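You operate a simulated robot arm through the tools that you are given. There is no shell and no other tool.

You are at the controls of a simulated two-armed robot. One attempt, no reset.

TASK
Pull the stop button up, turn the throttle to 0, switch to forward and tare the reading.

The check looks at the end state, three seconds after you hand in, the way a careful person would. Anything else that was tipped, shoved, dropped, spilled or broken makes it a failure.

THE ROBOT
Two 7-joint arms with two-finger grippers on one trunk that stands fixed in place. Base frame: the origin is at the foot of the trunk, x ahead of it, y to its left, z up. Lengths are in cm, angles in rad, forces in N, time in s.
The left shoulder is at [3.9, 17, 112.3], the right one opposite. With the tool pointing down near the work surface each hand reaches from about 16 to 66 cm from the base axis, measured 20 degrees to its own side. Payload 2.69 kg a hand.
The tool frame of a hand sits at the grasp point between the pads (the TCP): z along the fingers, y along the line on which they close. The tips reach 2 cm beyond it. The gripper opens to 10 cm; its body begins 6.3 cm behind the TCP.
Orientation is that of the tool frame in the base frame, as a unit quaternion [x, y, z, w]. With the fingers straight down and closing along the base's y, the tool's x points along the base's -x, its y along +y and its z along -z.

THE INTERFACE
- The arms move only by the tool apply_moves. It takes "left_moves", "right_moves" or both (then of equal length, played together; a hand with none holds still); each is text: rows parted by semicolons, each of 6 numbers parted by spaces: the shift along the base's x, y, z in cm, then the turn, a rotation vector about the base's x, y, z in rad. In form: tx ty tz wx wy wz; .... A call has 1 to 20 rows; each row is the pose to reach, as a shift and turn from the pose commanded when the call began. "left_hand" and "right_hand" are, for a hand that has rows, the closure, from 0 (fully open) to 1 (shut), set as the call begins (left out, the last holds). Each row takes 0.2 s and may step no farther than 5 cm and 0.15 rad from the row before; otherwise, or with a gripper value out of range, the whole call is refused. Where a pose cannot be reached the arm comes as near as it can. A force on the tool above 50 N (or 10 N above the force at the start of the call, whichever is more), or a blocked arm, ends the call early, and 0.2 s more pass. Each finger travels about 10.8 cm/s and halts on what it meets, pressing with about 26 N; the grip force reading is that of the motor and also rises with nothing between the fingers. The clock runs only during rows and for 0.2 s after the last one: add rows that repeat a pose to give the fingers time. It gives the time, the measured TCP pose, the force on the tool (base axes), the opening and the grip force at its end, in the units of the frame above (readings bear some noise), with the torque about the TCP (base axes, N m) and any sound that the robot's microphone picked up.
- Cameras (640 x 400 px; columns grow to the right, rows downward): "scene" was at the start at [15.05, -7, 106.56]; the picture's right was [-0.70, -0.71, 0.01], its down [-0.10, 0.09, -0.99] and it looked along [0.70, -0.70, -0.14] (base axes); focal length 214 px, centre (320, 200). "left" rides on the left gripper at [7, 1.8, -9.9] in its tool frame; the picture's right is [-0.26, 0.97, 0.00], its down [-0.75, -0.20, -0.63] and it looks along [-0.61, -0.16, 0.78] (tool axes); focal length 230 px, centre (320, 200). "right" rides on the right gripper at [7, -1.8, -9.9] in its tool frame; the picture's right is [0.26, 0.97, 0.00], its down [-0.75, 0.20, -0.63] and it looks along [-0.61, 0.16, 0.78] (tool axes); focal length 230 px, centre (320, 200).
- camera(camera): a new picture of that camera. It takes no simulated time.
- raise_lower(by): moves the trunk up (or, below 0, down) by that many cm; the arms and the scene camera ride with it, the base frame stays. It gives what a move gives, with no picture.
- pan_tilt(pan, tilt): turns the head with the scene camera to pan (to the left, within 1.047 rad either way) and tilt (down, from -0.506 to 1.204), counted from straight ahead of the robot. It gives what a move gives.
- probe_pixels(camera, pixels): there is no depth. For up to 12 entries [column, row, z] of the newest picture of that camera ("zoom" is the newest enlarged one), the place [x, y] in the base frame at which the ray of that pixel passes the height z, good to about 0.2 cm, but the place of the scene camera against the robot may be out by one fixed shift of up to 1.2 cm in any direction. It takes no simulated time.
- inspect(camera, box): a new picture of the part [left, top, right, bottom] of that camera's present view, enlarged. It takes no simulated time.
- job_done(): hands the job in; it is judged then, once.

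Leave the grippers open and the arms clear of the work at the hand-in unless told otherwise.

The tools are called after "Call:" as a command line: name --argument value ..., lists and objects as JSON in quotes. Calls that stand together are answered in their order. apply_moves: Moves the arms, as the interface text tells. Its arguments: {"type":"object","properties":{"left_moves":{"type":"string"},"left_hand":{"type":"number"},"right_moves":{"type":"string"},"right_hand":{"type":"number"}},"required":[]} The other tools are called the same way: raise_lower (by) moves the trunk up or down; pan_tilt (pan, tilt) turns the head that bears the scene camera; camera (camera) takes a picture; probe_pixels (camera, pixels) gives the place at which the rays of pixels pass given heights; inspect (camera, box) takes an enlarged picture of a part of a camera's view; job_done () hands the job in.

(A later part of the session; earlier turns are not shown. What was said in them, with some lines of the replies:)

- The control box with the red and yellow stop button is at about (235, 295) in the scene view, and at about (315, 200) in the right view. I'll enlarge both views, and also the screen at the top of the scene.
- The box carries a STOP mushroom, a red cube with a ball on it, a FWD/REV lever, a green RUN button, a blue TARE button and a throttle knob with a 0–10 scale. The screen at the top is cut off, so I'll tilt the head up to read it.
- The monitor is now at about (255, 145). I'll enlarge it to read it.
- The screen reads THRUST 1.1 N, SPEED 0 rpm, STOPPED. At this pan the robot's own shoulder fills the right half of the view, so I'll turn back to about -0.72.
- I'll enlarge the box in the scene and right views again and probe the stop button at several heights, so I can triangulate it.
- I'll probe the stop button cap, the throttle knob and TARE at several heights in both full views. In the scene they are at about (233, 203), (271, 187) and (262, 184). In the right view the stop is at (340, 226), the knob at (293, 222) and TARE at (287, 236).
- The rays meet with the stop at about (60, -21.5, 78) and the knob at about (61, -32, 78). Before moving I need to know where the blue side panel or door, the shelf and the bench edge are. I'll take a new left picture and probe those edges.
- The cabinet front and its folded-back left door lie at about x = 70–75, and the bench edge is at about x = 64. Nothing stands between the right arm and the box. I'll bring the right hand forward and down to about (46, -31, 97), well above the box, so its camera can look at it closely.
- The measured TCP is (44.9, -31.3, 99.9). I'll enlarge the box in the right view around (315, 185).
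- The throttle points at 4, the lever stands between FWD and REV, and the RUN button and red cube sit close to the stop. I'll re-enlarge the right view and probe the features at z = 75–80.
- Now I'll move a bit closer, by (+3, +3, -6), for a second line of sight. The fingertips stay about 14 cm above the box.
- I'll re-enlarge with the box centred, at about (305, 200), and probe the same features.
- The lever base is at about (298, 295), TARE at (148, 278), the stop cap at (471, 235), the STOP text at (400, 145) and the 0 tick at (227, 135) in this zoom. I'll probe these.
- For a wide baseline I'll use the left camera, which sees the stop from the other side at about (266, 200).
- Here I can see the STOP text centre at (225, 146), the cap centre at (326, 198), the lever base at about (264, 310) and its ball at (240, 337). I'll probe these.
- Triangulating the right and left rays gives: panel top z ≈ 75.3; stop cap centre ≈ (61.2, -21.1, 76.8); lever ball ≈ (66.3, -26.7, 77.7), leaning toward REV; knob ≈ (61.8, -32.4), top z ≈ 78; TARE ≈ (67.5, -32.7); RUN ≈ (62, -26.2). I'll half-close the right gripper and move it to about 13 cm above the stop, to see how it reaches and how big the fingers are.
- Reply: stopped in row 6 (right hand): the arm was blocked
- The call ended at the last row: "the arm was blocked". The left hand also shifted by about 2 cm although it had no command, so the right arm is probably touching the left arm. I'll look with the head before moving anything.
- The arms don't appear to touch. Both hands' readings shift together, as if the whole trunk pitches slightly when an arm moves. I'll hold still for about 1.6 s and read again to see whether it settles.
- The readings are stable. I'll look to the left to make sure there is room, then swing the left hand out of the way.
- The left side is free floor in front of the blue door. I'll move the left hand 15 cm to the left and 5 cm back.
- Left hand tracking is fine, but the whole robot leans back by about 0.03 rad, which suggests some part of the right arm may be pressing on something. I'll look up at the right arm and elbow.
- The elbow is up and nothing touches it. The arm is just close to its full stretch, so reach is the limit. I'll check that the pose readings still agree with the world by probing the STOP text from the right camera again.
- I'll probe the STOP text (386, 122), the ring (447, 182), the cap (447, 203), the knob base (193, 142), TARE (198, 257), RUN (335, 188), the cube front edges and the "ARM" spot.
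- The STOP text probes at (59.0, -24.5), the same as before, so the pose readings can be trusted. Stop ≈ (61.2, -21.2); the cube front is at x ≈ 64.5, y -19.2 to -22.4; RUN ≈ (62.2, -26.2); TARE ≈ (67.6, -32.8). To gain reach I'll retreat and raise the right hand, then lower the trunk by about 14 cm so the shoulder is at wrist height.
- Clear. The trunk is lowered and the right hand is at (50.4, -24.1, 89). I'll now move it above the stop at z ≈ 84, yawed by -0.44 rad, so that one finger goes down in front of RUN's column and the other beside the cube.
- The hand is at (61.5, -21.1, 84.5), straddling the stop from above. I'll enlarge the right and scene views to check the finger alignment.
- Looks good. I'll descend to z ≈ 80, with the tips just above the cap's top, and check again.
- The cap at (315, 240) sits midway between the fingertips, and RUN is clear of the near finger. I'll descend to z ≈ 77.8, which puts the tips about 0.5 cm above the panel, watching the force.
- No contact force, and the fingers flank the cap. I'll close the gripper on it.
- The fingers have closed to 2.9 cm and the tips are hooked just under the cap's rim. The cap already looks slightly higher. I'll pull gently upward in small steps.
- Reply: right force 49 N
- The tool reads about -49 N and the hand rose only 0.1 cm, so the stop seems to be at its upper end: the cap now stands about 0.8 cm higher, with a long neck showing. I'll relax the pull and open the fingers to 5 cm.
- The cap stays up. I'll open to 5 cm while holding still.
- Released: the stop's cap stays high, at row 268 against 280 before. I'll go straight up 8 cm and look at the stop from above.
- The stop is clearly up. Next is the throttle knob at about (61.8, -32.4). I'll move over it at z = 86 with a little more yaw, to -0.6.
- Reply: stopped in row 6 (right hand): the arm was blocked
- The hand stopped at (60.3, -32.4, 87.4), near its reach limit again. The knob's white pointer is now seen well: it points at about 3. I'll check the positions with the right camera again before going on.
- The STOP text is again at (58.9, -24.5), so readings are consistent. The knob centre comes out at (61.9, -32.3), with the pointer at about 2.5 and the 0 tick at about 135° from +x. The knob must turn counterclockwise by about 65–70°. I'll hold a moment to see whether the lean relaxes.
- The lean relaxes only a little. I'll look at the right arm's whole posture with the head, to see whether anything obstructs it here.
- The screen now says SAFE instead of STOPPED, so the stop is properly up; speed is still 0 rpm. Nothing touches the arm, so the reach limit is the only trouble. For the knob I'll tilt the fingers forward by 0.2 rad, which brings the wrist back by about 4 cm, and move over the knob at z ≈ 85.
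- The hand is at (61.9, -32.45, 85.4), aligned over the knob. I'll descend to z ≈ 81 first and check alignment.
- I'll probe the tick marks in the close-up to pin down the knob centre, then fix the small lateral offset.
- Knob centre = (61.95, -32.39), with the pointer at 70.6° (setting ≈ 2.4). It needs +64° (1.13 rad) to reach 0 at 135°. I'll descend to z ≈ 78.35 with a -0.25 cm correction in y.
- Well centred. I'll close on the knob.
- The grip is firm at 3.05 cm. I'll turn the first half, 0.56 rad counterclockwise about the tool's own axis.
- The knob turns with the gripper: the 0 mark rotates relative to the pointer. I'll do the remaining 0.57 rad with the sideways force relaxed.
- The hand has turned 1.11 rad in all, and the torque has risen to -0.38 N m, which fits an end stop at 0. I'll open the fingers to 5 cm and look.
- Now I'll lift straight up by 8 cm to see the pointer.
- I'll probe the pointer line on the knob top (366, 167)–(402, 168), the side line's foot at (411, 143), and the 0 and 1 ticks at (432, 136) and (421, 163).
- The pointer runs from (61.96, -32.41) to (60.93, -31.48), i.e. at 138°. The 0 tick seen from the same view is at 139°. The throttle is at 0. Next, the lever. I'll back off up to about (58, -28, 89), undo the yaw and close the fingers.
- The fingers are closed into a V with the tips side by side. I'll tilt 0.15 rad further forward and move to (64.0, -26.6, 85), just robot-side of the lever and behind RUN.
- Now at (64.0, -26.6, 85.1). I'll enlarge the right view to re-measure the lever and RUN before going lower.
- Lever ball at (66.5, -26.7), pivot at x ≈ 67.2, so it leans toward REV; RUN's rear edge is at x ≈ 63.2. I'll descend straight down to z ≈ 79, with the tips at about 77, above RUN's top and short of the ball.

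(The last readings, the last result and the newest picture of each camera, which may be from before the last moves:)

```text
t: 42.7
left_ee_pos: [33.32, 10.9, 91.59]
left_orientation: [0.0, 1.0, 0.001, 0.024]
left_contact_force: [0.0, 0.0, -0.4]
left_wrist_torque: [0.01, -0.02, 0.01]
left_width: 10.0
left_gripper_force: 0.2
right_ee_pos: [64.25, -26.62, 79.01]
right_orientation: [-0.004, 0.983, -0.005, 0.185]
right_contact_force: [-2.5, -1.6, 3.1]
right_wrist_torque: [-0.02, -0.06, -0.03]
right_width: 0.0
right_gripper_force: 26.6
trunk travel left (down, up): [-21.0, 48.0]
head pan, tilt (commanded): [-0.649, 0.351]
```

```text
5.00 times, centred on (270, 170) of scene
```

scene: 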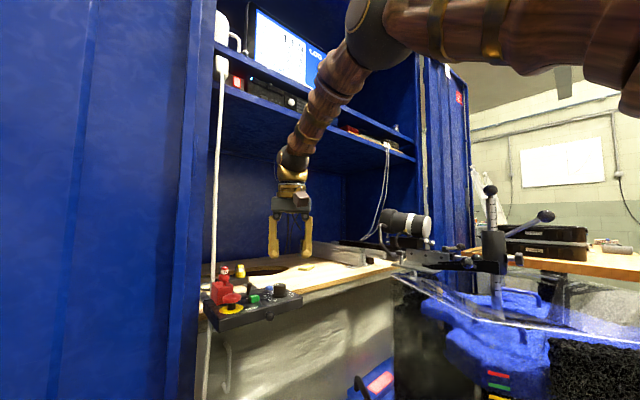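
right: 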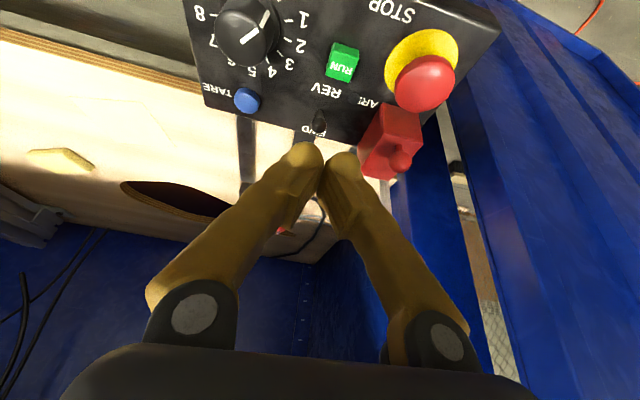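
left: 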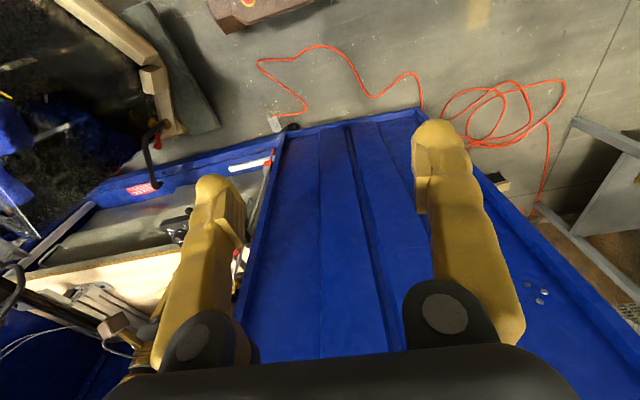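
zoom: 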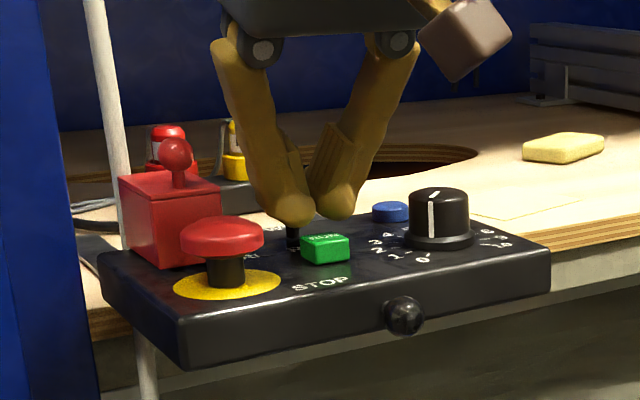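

A light touch of about 4 N: the tips have just met the lever. I'll push it in +x in small steps.

Call:
apply_moves --right_moves "0.35 0 0 0 0 0; 0.7 0 0 0 0 0; 1.05 0 0 0 0 0; 1.4 0 0 0 0 0; 1.75 0 0 0 0 0; 1.75 0 0 0 0 0"

Call:
inspect --camera "right" --box '[230, 30, 400, 180]'

Call:
inspect --camera "scene" --box '[220, 130, 320, 210]'

```text
t: 44.1
left_ee_pos: [33.25, 10.85, 91.64]
left_orientation: [0.0, 1.0, 0.001, 0.025]
left_contact_force: [-0.7, -0.2, 0.2]
left_wrist_torque: [-0.02, -0.01, -0.02]
left_width: 10.02
left_gripper_force: 0.0
right_ee_pos: [65.95, -26.68, 78.93]
right_orientation: [-0.005, 0.983, -0.005, 0.185]
right_contact_force: [-3.1, -1.2, -0.5]
right_wrist_torque: [0.01, 0.02, -0.01]
right_width: 0.02
right_gripper_force: 26.1
trunk travel left (down, up): [-21.0, 48.0]
head pan, tilt (commanded): [-0.649, 0.351]
```

```text
2.67 times, centred on (315, 105) of right
```

zoom: 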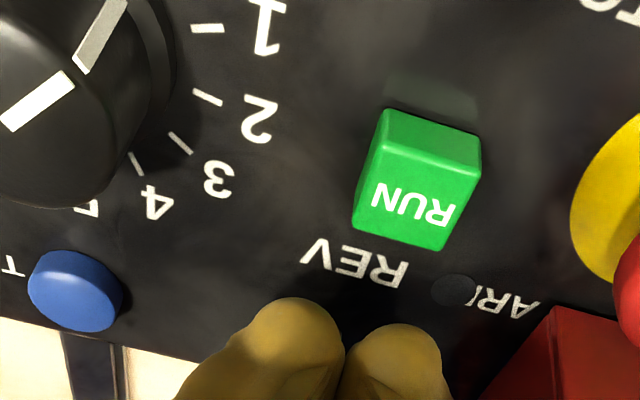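

```text
5.00 times, centred on (270, 170) of scene
```

zoom: 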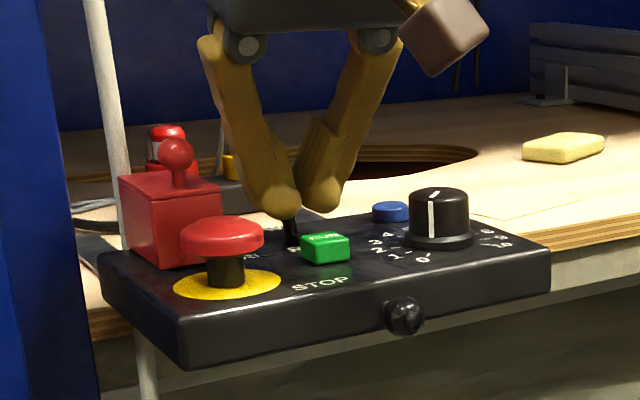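

The lever now leans toward FWD, with its lower part visible at (290, 228). I'll push a bit further to be sure it is fully over, watching the force.

Call:
apply_moves --right_moves "0.2 0 0 0 0 0; 0.4 0 0 0 0 0; 0.6 0 0 0 0 0; 0.6 0 0 0 0 0"

Call:
inspect --camera "scene" --box '[220, 130, 320, 210]'

```text
t: 45.1
left_ee_pos: [33.22, 10.89, 91.56]
left_orientation: [0.0, 1.0, 0.001, 0.024]
left_contact_force: [0.0, 0.0, 0.3]
left_wrist_torque: [0.03, -0.02, -0.01]
left_width: 9.99
left_gripper_force: 0.1
right_ee_pos: [66.59, -26.71, 79.1]
right_orientation: [-0.005, 0.983, -0.005, 0.185]
right_contact_force: [-3.8, -4.4, 0.4]
right_wrist_torque: [-0.06, 0.06, -0.08]
right_width: 0.0
right_gripper_force: 26.4
trunk travel left (down, up): [-21.0, 48.0]
head pan, tilt (commanded): [-0.649, 0.351]
```

```text
5.00 times, centred on (270, 170) of scene
```

zoom: 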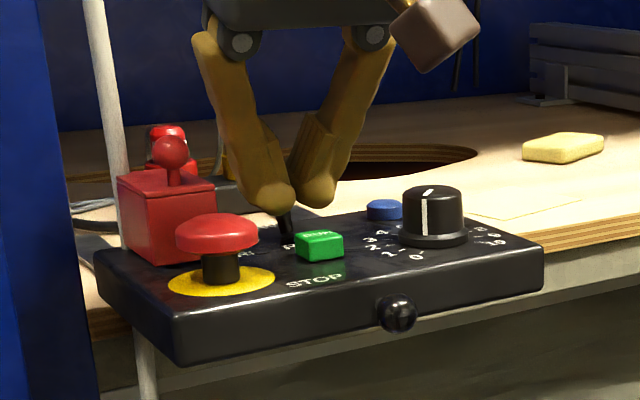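

The lever is over, but comparing with the last picture the whole box shifted by about 6 zoom pixels (roughly 0.3 cm) in this last push. I'll stop pushing and back off at once, then compare.

Call:
apply_moves --right_moves "-0.6 0 0 0 0 0; -1.2 0 0.2 0 0 0; -1.8 0 1 0 0 0; -2 0 2.5 0 0 0; -2 0 5 0 0 0; -2 0 5 0 0 0"

Call:
inspect --camera "scene" --box '[220, 130, 320, 210]'

Call:
inspect --camera "right" --box '[230, 30, 400, 180]'

```text
t: 46.5
left_ee_pos: [33.3, 10.72, 91.63]
left_orientation: [0.0, 1.0, 0.001, 0.025]
left_contact_force: [-0.9, -0.2, 0.1]
left_wrist_torque: [-0.03, 0.01, 0.01]
left_width: 10.01
left_gripper_force: 0.1
right_ee_pos: [64.47, -26.7, 84.06]
right_orientation: [-0.005, 0.983, -0.005, 0.184]
right_contact_force: [0.4, 0.4, -1.0]
right_wrist_torque: [0.02, 0.01, -0.04]
right_width: 0.0
right_gripper_force: 26.0
trunk travel left (down, up): [-21.0, 48.0]
head pan, tilt (commanded): [-0.649, 0.351]
```

```text
5.00 times, centred on (270, 170) of scene
```

zoom: 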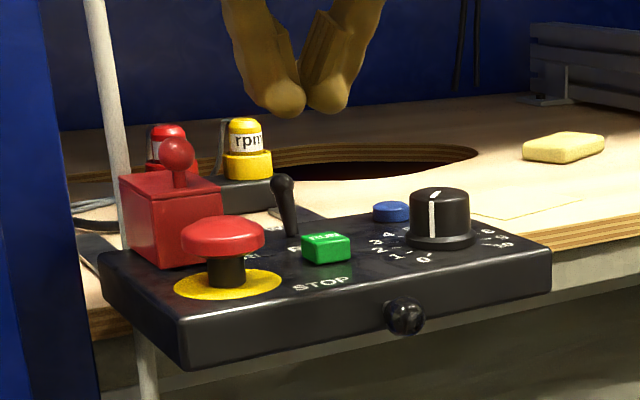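

```text
2.67 times, centred on (315, 105) of right
```

zoom: 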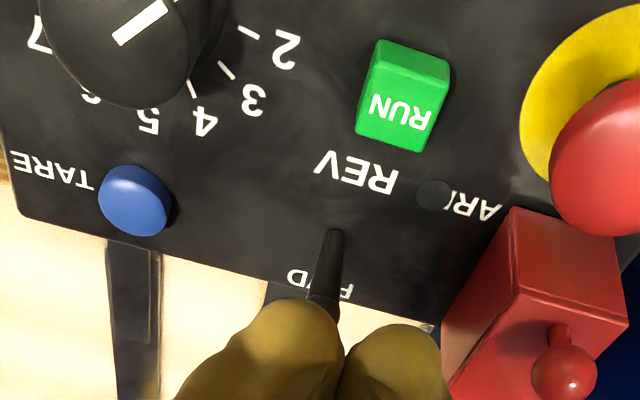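

The box sprang back to exactly where it was (knob at (440, 215), front ball at (403, 317)). It sits on a slightly compliant mount and nothing was displaced. The lever now clearly leans to FWD. Next is TARE; I'll probe it from this view.

Call:
probe_pixels --camera "zoom" --pixels '[[134, 200, 76.1], [138, 205, 75.5], [100, 200, 76.1], [171, 200, 76.1], [134, 166, 76.1], [134, 236, 75.3], [330, 235, 75.3], [320, 310, 77.5]]'

Call:
inspect --camera "scene" --box '[270, 155, 320, 190]'

```text
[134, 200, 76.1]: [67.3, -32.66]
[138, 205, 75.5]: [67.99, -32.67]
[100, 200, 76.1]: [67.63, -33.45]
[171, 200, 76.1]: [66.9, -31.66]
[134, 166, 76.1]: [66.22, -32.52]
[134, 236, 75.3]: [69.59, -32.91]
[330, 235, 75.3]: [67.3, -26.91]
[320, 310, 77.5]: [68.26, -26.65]
```

```text
11.43 times, centred on (295, 172) of scene
```

zoom: 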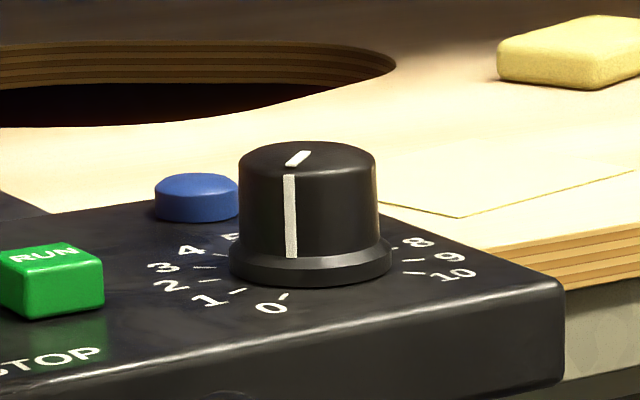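

The close-up shows the pointer lined up with the 0 tick. TARE's centre is (67.3, -32.6), radius ≈ 0.95, top z ≈ 76.1. I'll tilt to about 0.5 rad and move so that the right-hand (-y) fingertip is above TARE: TCP (66.9, -31.4, 82).

Call:
apply_moves --right_moves "0 -1.5 0.7 0 -0.07 0; 0.4 -3 0.7 0 -0.13 0; 1.2 -4.2 0 0 -0.13 0; 2.4 -4.73 -1 0 -0.13 0; 2.4 -4.73 -2 0 -0.13 0; 2.4 -4.73 -2 0 -0.13 0"

Call:
camera --camera "right"

Call:
inspect --camera "scene" --box '[240, 120, 340, 200]'

```text
t: 47.9
left_ee_pos: [33.33, 10.87, 91.59]
left_orientation: [-0.001, 1.0, 0.001, 0.024]
left_contact_force: [0.1, -0.9, 0.2]
left_wrist_torque: [0.01, 0.01, -0.01]
left_width: 10.01
left_gripper_force: 0.2
right_ee_pos: [66.96, -31.43, 81.93]
right_orientation: [-0.003, 0.969, -0.006, 0.248]
right_contact_force: [-0.2, -0.5, -0.1]
right_wrist_torque: [0.02, -0.02, 0.0]
right_width: 0.0
right_gripper_force: 26.0
trunk travel left (down, up): [-21.0, 48.0]
head pan, tilt (commanded): [-0.649, 0.351]
```

```text
taken
```

right: 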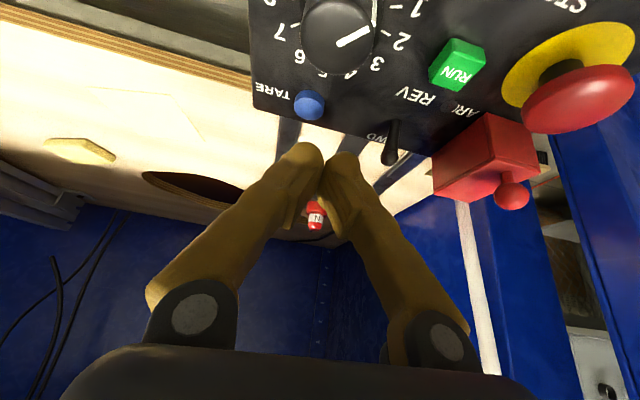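

```text
5.00 times, centred on (290, 160) of scene
```

zoom: 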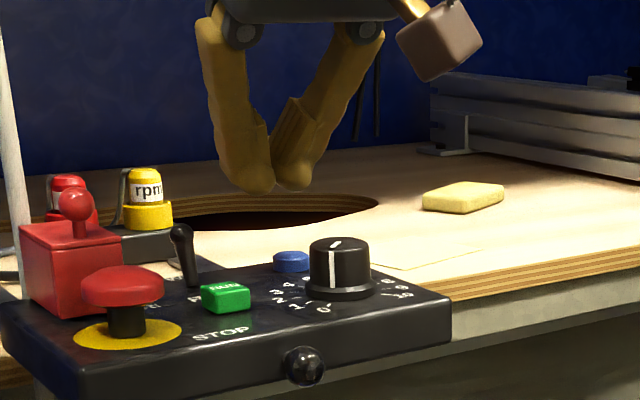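

The geometry checks out: the tip is right above TARE. I'll descend to z ≈ 78.3, with the tip just above the button.

Call:
apply_moves --right_moves "-0.05 0 -1.5 0 0 0; -0.05 0 -3 0 0 0; -0.05 0 -3.6 0 0 0; -0.05 0 -3.6 0 0 0"

Call:
camera --camera "right"

Call:
inspect --camera "scene" --box '[240, 120, 340, 200]'

```text
t: 48.9
left_ee_pos: [33.23, 10.89, 91.6]
left_orientation: [0.001, 1.0, 0.001, 0.024]
left_contact_force: [0.3, -0.2, 0.5]
left_wrist_torque: [-0.01, 0.01, -0.01]
left_width: 9.99
left_gripper_force: 0.2
right_ee_pos: [66.96, -31.34, 78.39]
right_orientation: [-0.005, 0.969, -0.004, 0.248]
right_contact_force: [-0.1, 0.3, 0.2]
right_wrist_torque: [0.04, -0.02, 0.02]
right_width: 0.0
right_gripper_force: 26.0
trunk travel left (down, up): [-21.0, 48.0]
head pan, tilt (commanded): [-0.649, 0.351]
```

```text
taken
```

right: 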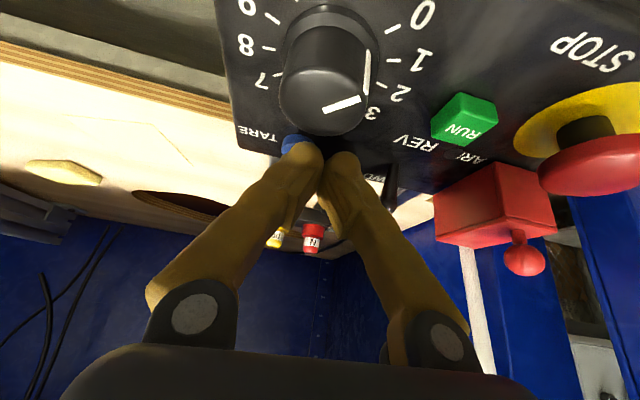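

```text
5.00 times, centred on (290, 160) of scene
```

zoom: 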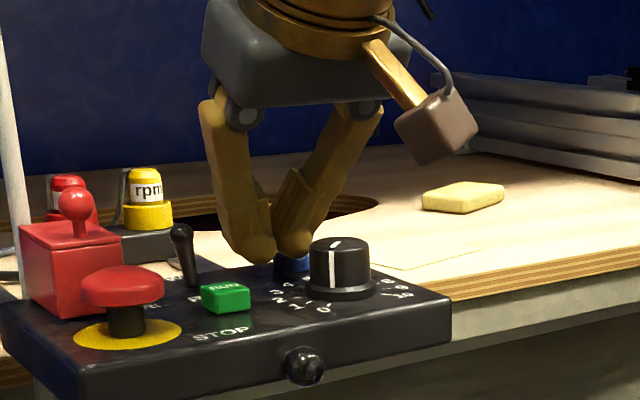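

The tip is just above the blue button. I'll press down gently: 0.6 cm first.

Call:
apply_moves --right_moves "0 -0.05 -0.2 0 0 0; 0 -0.05 -0.4 0 0 0; 0 -0.05 -0.6 0 0 0; 0 -0.05 -0.6 0 0 0"

Call:
inspect --camera "scene" --box '[240, 120, 340, 200]'

```text
t: 49.9
left_ee_pos: [33.28, 10.91, 91.57]
left_orientation: [0.0, 1.0, 0.002, 0.025]
left_contact_force: [-0.3, -0.1, -0.4]
left_wrist_torque: [0.03, -0.02, 0.0]
left_width: 10.01
left_gripper_force: 0.0
right_ee_pos: [66.88, -31.39, 77.85]
right_orientation: [-0.004, 0.969, -0.005, 0.248]
right_contact_force: [0.1, -0.1, 0.1]
right_wrist_torque: [0.01, 0.01, 0.01]
right_width: 0.0
right_gripper_force: 25.8
trunk travel left (down, up): [-21.0, 48.0]
head pan, tilt (commanded): [-0.649, 0.351]
```

```text
5.00 times, centred on (290, 160) of scene
```

zoom: 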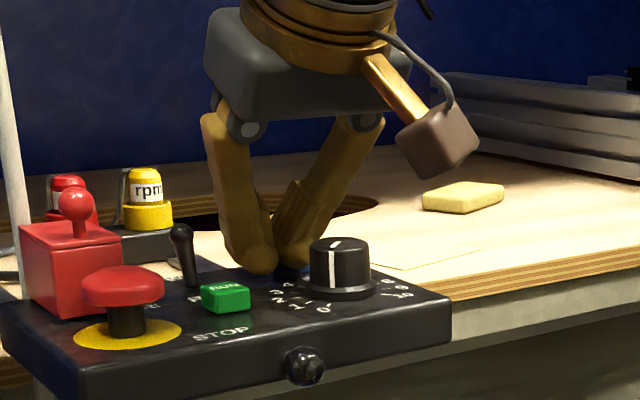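

No contact yet at z = 77.85. I'll continue downward in 0.15 cm steps.

Call:
apply_moves --right_moves "0 0 -0.15 0 0 0; 0 0 -0.3 0 0 0; 0 0 -0.45 0 0 0; 0 0 -0.45 0 0 0"

Call:
inspect --camera "scene" --box '[240, 120, 340, 200]'

```text
t: 50.9
left_ee_pos: [33.19, 10.83, 91.46]
left_orientation: [0.001, 1.0, 0.0, 0.026]
left_contact_force: [0.2, 0.0, 0.7]
left_wrist_torque: [-0.05, 0.02, 0.0]
left_width: 10.0
left_gripper_force: 0.0
right_ee_pos: [66.99, -31.45, 77.36]
right_orientation: [-0.004, 0.968, -0.005, 0.249]
right_contact_force: [-1.3, -0.1, 6.9]
right_wrist_torque: [-0.08, 0.05, 0.01]
right_width: 0.0
right_gripper_force: 25.9
trunk travel left (down, up): [-21.0, 48.0]
head pan, tilt (commanded): [-0.649, 0.351]
heard: click
```

```text
5.00 times, centred on (290, 160) of scene
```

zoom: 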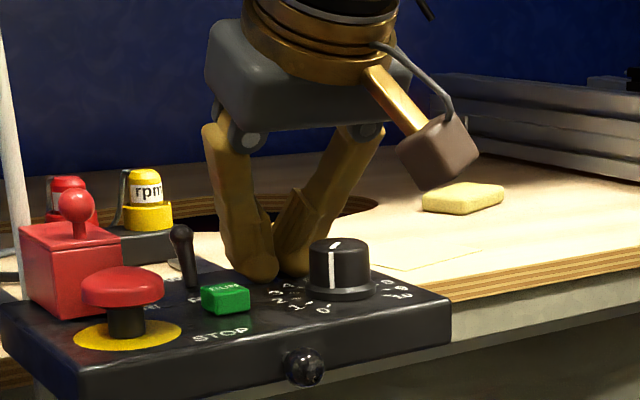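

A click was heard at about 7 N. I'll lift straight up, then retreat back toward the robot, and read the screen.

Call:
apply_moves --right_moves "0 0 1 0 0 0; 0 0 3 0 0 0; 0 0 5.5 0 0 0; -1.5 0 8 0 0 0; -4 0 10 0 0 0; -7 -0.5 11 0 0 0; -10 -1 11 0 0 0; -12 -1.5 11 0 0 0; -12 -1.5 11 0 0 0"

Call:
pan_tilt --pan -0.75 --tilt -0.25

Call:
camera --camera "scene"

```text
t: 52.9
left_ee_pos: [33.2, 10.83, 91.64]
left_orientation: [0.0, 1.0, 0.001, 0.025]
left_contact_force: [0.3, -0.3, -0.3]
left_wrist_torque: [-0.01, -0.01, 0.02]
left_width: 9.98
left_gripper_force: 0.0
right_ee_pos: [54.92, -32.89, 88.39]
right_orientation: [-0.004, 0.969, -0.005, 0.248]
right_contact_force: [-0.1, -0.9, 0.3]
right_wrist_torque: [-0.01, 0.01, 0.0]
right_width: 0.0
right_gripper_force: 26.2
trunk travel left (down, up): [-21.0, 48.0]
head pan, tilt (commanded): [-0.649, 0.351]
```

```text
t: 53.9
left_ee_pos: [33.24, 10.86, 91.56]
left_orientation: [0.0, 1.0, 0.001, 0.024]
left_contact_force: [0.1, 0.7, -0.5]
left_wrist_torque: [0.01, -0.01, 0.0]
left_width: 10.01
left_gripper_force: 0.1
right_ee_pos: [55.0, -32.9, 88.4]
right_orientation: [-0.005, 0.969, -0.005, 0.249]
right_contact_force: [-0.5, 0.1, -0.2]
right_wrist_torque: [0.01, 0.0, -0.04]
right_width: 0.0
right_gripper_force: 25.4
trunk travel left (down, up): [-21.0, 48.0]
head pan, tilt (commanded): [-0.75, -0.25]
```

```text
taken
```

scene: 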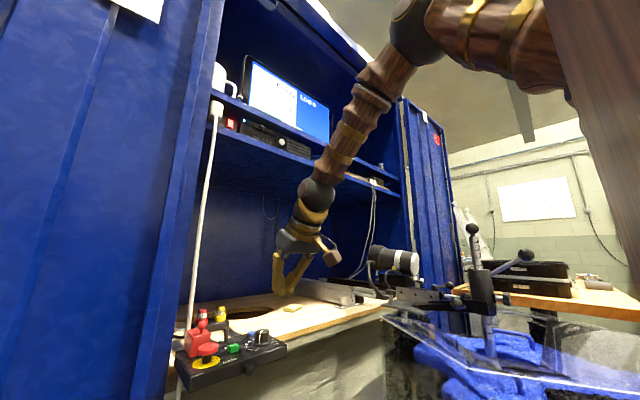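

I'll read the screen at about (280, 95) and check the box at about (225, 350).

Call:
inspect --camera "scene" --box '[220, 50, 340, 150]'

Call:
inspect --camera "scene" --box '[160, 295, 300, 395]'

Call:
inspect --camera "right" --box '[200, 20, 480, 200]'

```text
4.00 times, centred on (280, 100) of scene
```

zoom: 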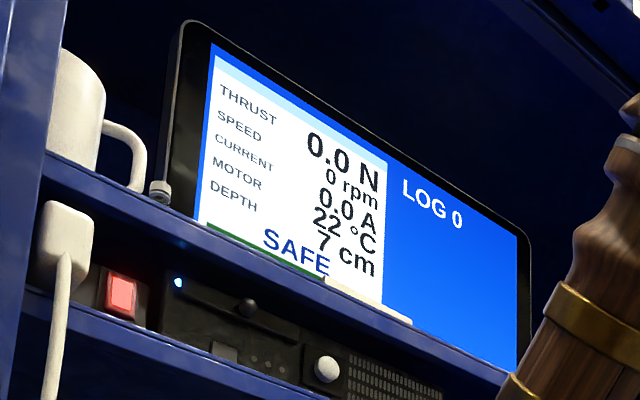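

```text
4.00 times, centred on (230, 345) of scene
```

zoom: 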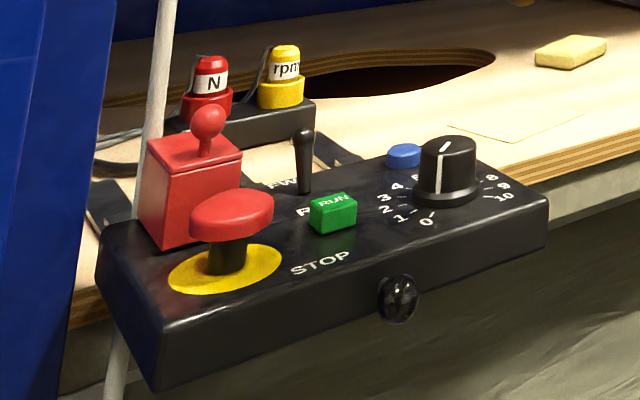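

```text
2.22 times, centred on (340, 110) of right
```

zoom: 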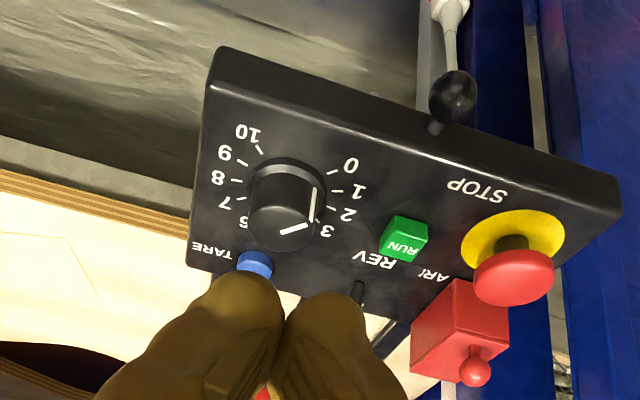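

THRUST reads 0.0 N, SPEED 0 rpm and SAFE; the stop is up and the lever leans toward FWD. I'll double-check the throttle pointer against the 0 tick from this angle.

Call:
inspect --camera "right" --box '[285, 80, 385, 145]'

```text
6.15 times, centred on (335, 112) of right
```

zoom: 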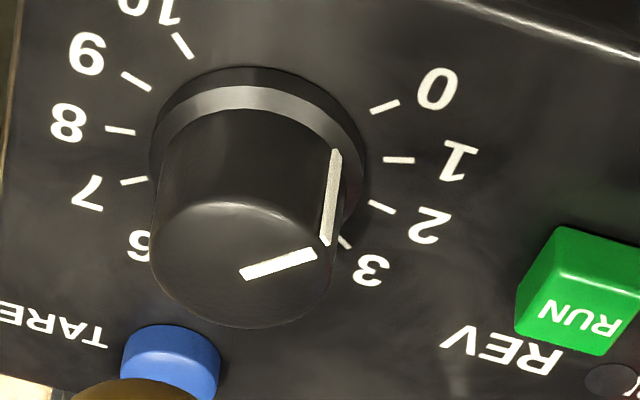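

Here the pointer seems maybe slightly short of the 0 tick. I'll measure the directions by probing the ends of the pointer line and of the tick marks.

Call:
probe_pixels --camera "zoom" --pixels '[[243, 273, 77.9], [315, 252, 77.9], [372, 111, 75.3], [399, 99, 75.3], [384, 160, 75.3], [414, 160, 75.3], [370, 202, 75.3], [393, 213, 75.3], [174, 35, 75.3], [190, 57, 75.3], [336, 152, 75.7], [325, 243, 77.8]]'

```text
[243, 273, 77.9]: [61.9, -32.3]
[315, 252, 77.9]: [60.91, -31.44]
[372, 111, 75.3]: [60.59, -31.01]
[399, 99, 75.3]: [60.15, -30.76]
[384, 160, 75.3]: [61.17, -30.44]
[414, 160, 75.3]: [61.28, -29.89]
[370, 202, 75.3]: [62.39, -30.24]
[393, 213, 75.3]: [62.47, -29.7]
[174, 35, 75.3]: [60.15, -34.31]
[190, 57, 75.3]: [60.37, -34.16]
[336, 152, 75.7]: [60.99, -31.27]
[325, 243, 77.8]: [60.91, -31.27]
```

The pointer line's direction is about 138°, and the 0 tick is at 135–138°: the throttle is on 0. Everything is in place. I'll open the right gripper and retreat well back and up.

Call:
apply_moves --right_moves "-2 0 2 0 0 0; -5 -0.5 4 0 0 0; -8 -1 6 0 0 0; -11 -1.5 8 0 0 0; -14 -2 9 0 0 0; -15 -2 9 0 0 0; -15 -2 9 0 0 0" --right_hand 0

Call:
pan_tilt --pan -0.72 --tilt 0.1

Call:
camera --camera "scene"

```text
t: 55.5
left_ee_pos: [33.24, 10.73, 91.53]
left_orientation: [0.0, 1.0, 0.001, 0.024]
left_contact_force: [0.0, 0.5, -0.2]
left_wrist_torque: [-0.02, 0.01, 0.0]
left_width: 10.0
left_gripper_force: 0.2
right_ee_pos: [39.8, -34.96, 96.77]
right_orientation: [-0.005, 0.97, -0.005, 0.243]
right_contact_force: [-0.3, 0.5, 0.5]
right_wrist_torque: [0.01, 0.0, -0.04]
right_width: 10.01
right_gripper_force: 0.0
right hand out of reach, approached as far as the arm can: row 4
trunk travel left (down, up): [-21.0, 48.0]
head pan, tilt (commanded): [-0.75, -0.25]
```

```text
t: 56.4
left_ee_pos: [33.29, 10.97, 91.5]
left_orientation: [0.0, 1.0, 0.001, 0.024]
left_contact_force: [-1.0, -0.4, 1.1]
left_wrist_torque: [0.03, -0.04, -0.02]
left_width: 10.01
left_gripper_force: 0.1
right_ee_pos: [39.87, -35.06, 96.88]
right_orientation: [-0.005, 0.97, -0.005, 0.243]
right_contact_force: [0.3, 0.1, -0.2]
right_wrist_torque: [0.02, 0.0, 0.02]
right_width: 9.98
right_gripper_force: 0.0
trunk travel left (down, up): [-21.0, 48.0]
head pan, tilt (commanded): [-0.721, 0.099]
```

```text
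taken
```

scene: 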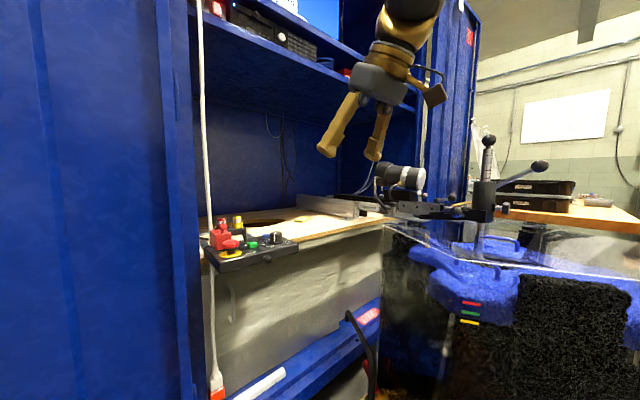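

The right hand is clear at (39.9, -35, 97), with both grippers open. I'll take one last look at the box and the screen.

Call:
inspect --camera "scene" --box '[195, 205, 315, 285]'

Call:
pan_tilt --pan -0.75 --tilt -0.25

Call:
inspect --camera "scene" --box '[220, 50, 340, 150]'

```text
5.00 times, centred on (255, 245) of scene
```

zoom: 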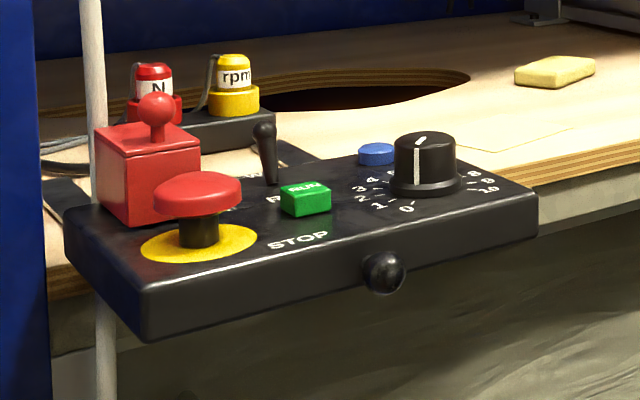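

```text
t: 57.2
left_ee_pos: [33.17, 10.88, 91.53]
left_orientation: [0.0, 1.0, 0.001, 0.025]
left_contact_force: [0.0, 0.4, 0.4]
left_wrist_torque: [0.0, 0.01, 0.0]
left_width: 9.99
left_gripper_force: 0.1
right_ee_pos: [39.86, -34.82, 96.88]
right_orientation: [-0.005, 0.97, -0.005, 0.243]
right_contact_force: [0.1, -0.1, -0.4]
right_wrist_torque: [-0.01, -0.01, -0.01]
right_width: 10.02
right_gripper_force: 0.0
trunk travel left (down, up): [-21.0, 48.0]
head pan, tilt (commanded): [-0.75, -0.25]
```

```text
4.00 times, centred on (280, 100) of scene
```

zoom: 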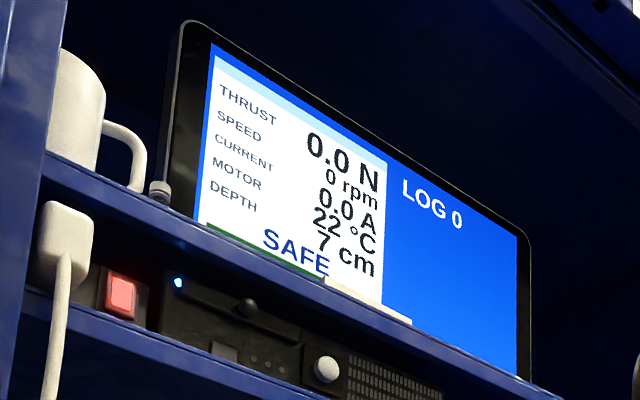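

The stop is up, the pointer is on 0, the lever leans to FWD, and the screen shows 0.0 N, 0 rpm and SAFE. Everything else is in its place, both grippers are open and the arms are clear. I'm handing in.

Call:
job_done

```text
The job is handed in.
```

All four controls are set, and I've handed the job in:

- **Stop button:** pulled up. The screen changed from STOPPED to SAFE.
- **Throttle:** turned from about 2.4 down to 0. The pointer lines up with the 0 mark, and the turning torque rose at the end of the turn, which suggests I reached the end stop.
- **Direction:** the lever now leans to FWD.
- **Tare:** pressed with a click. Thrust went from 1.1 N to 0.0 N.

While I pushed the lever over, the control box moved about 0.3 cm. It went back to its place as soon as I let go. I didn't touch the RUN button or the red cube, and the speed read 0 rpm every time I checked. Both grippers are open and the arms are clear of the work.
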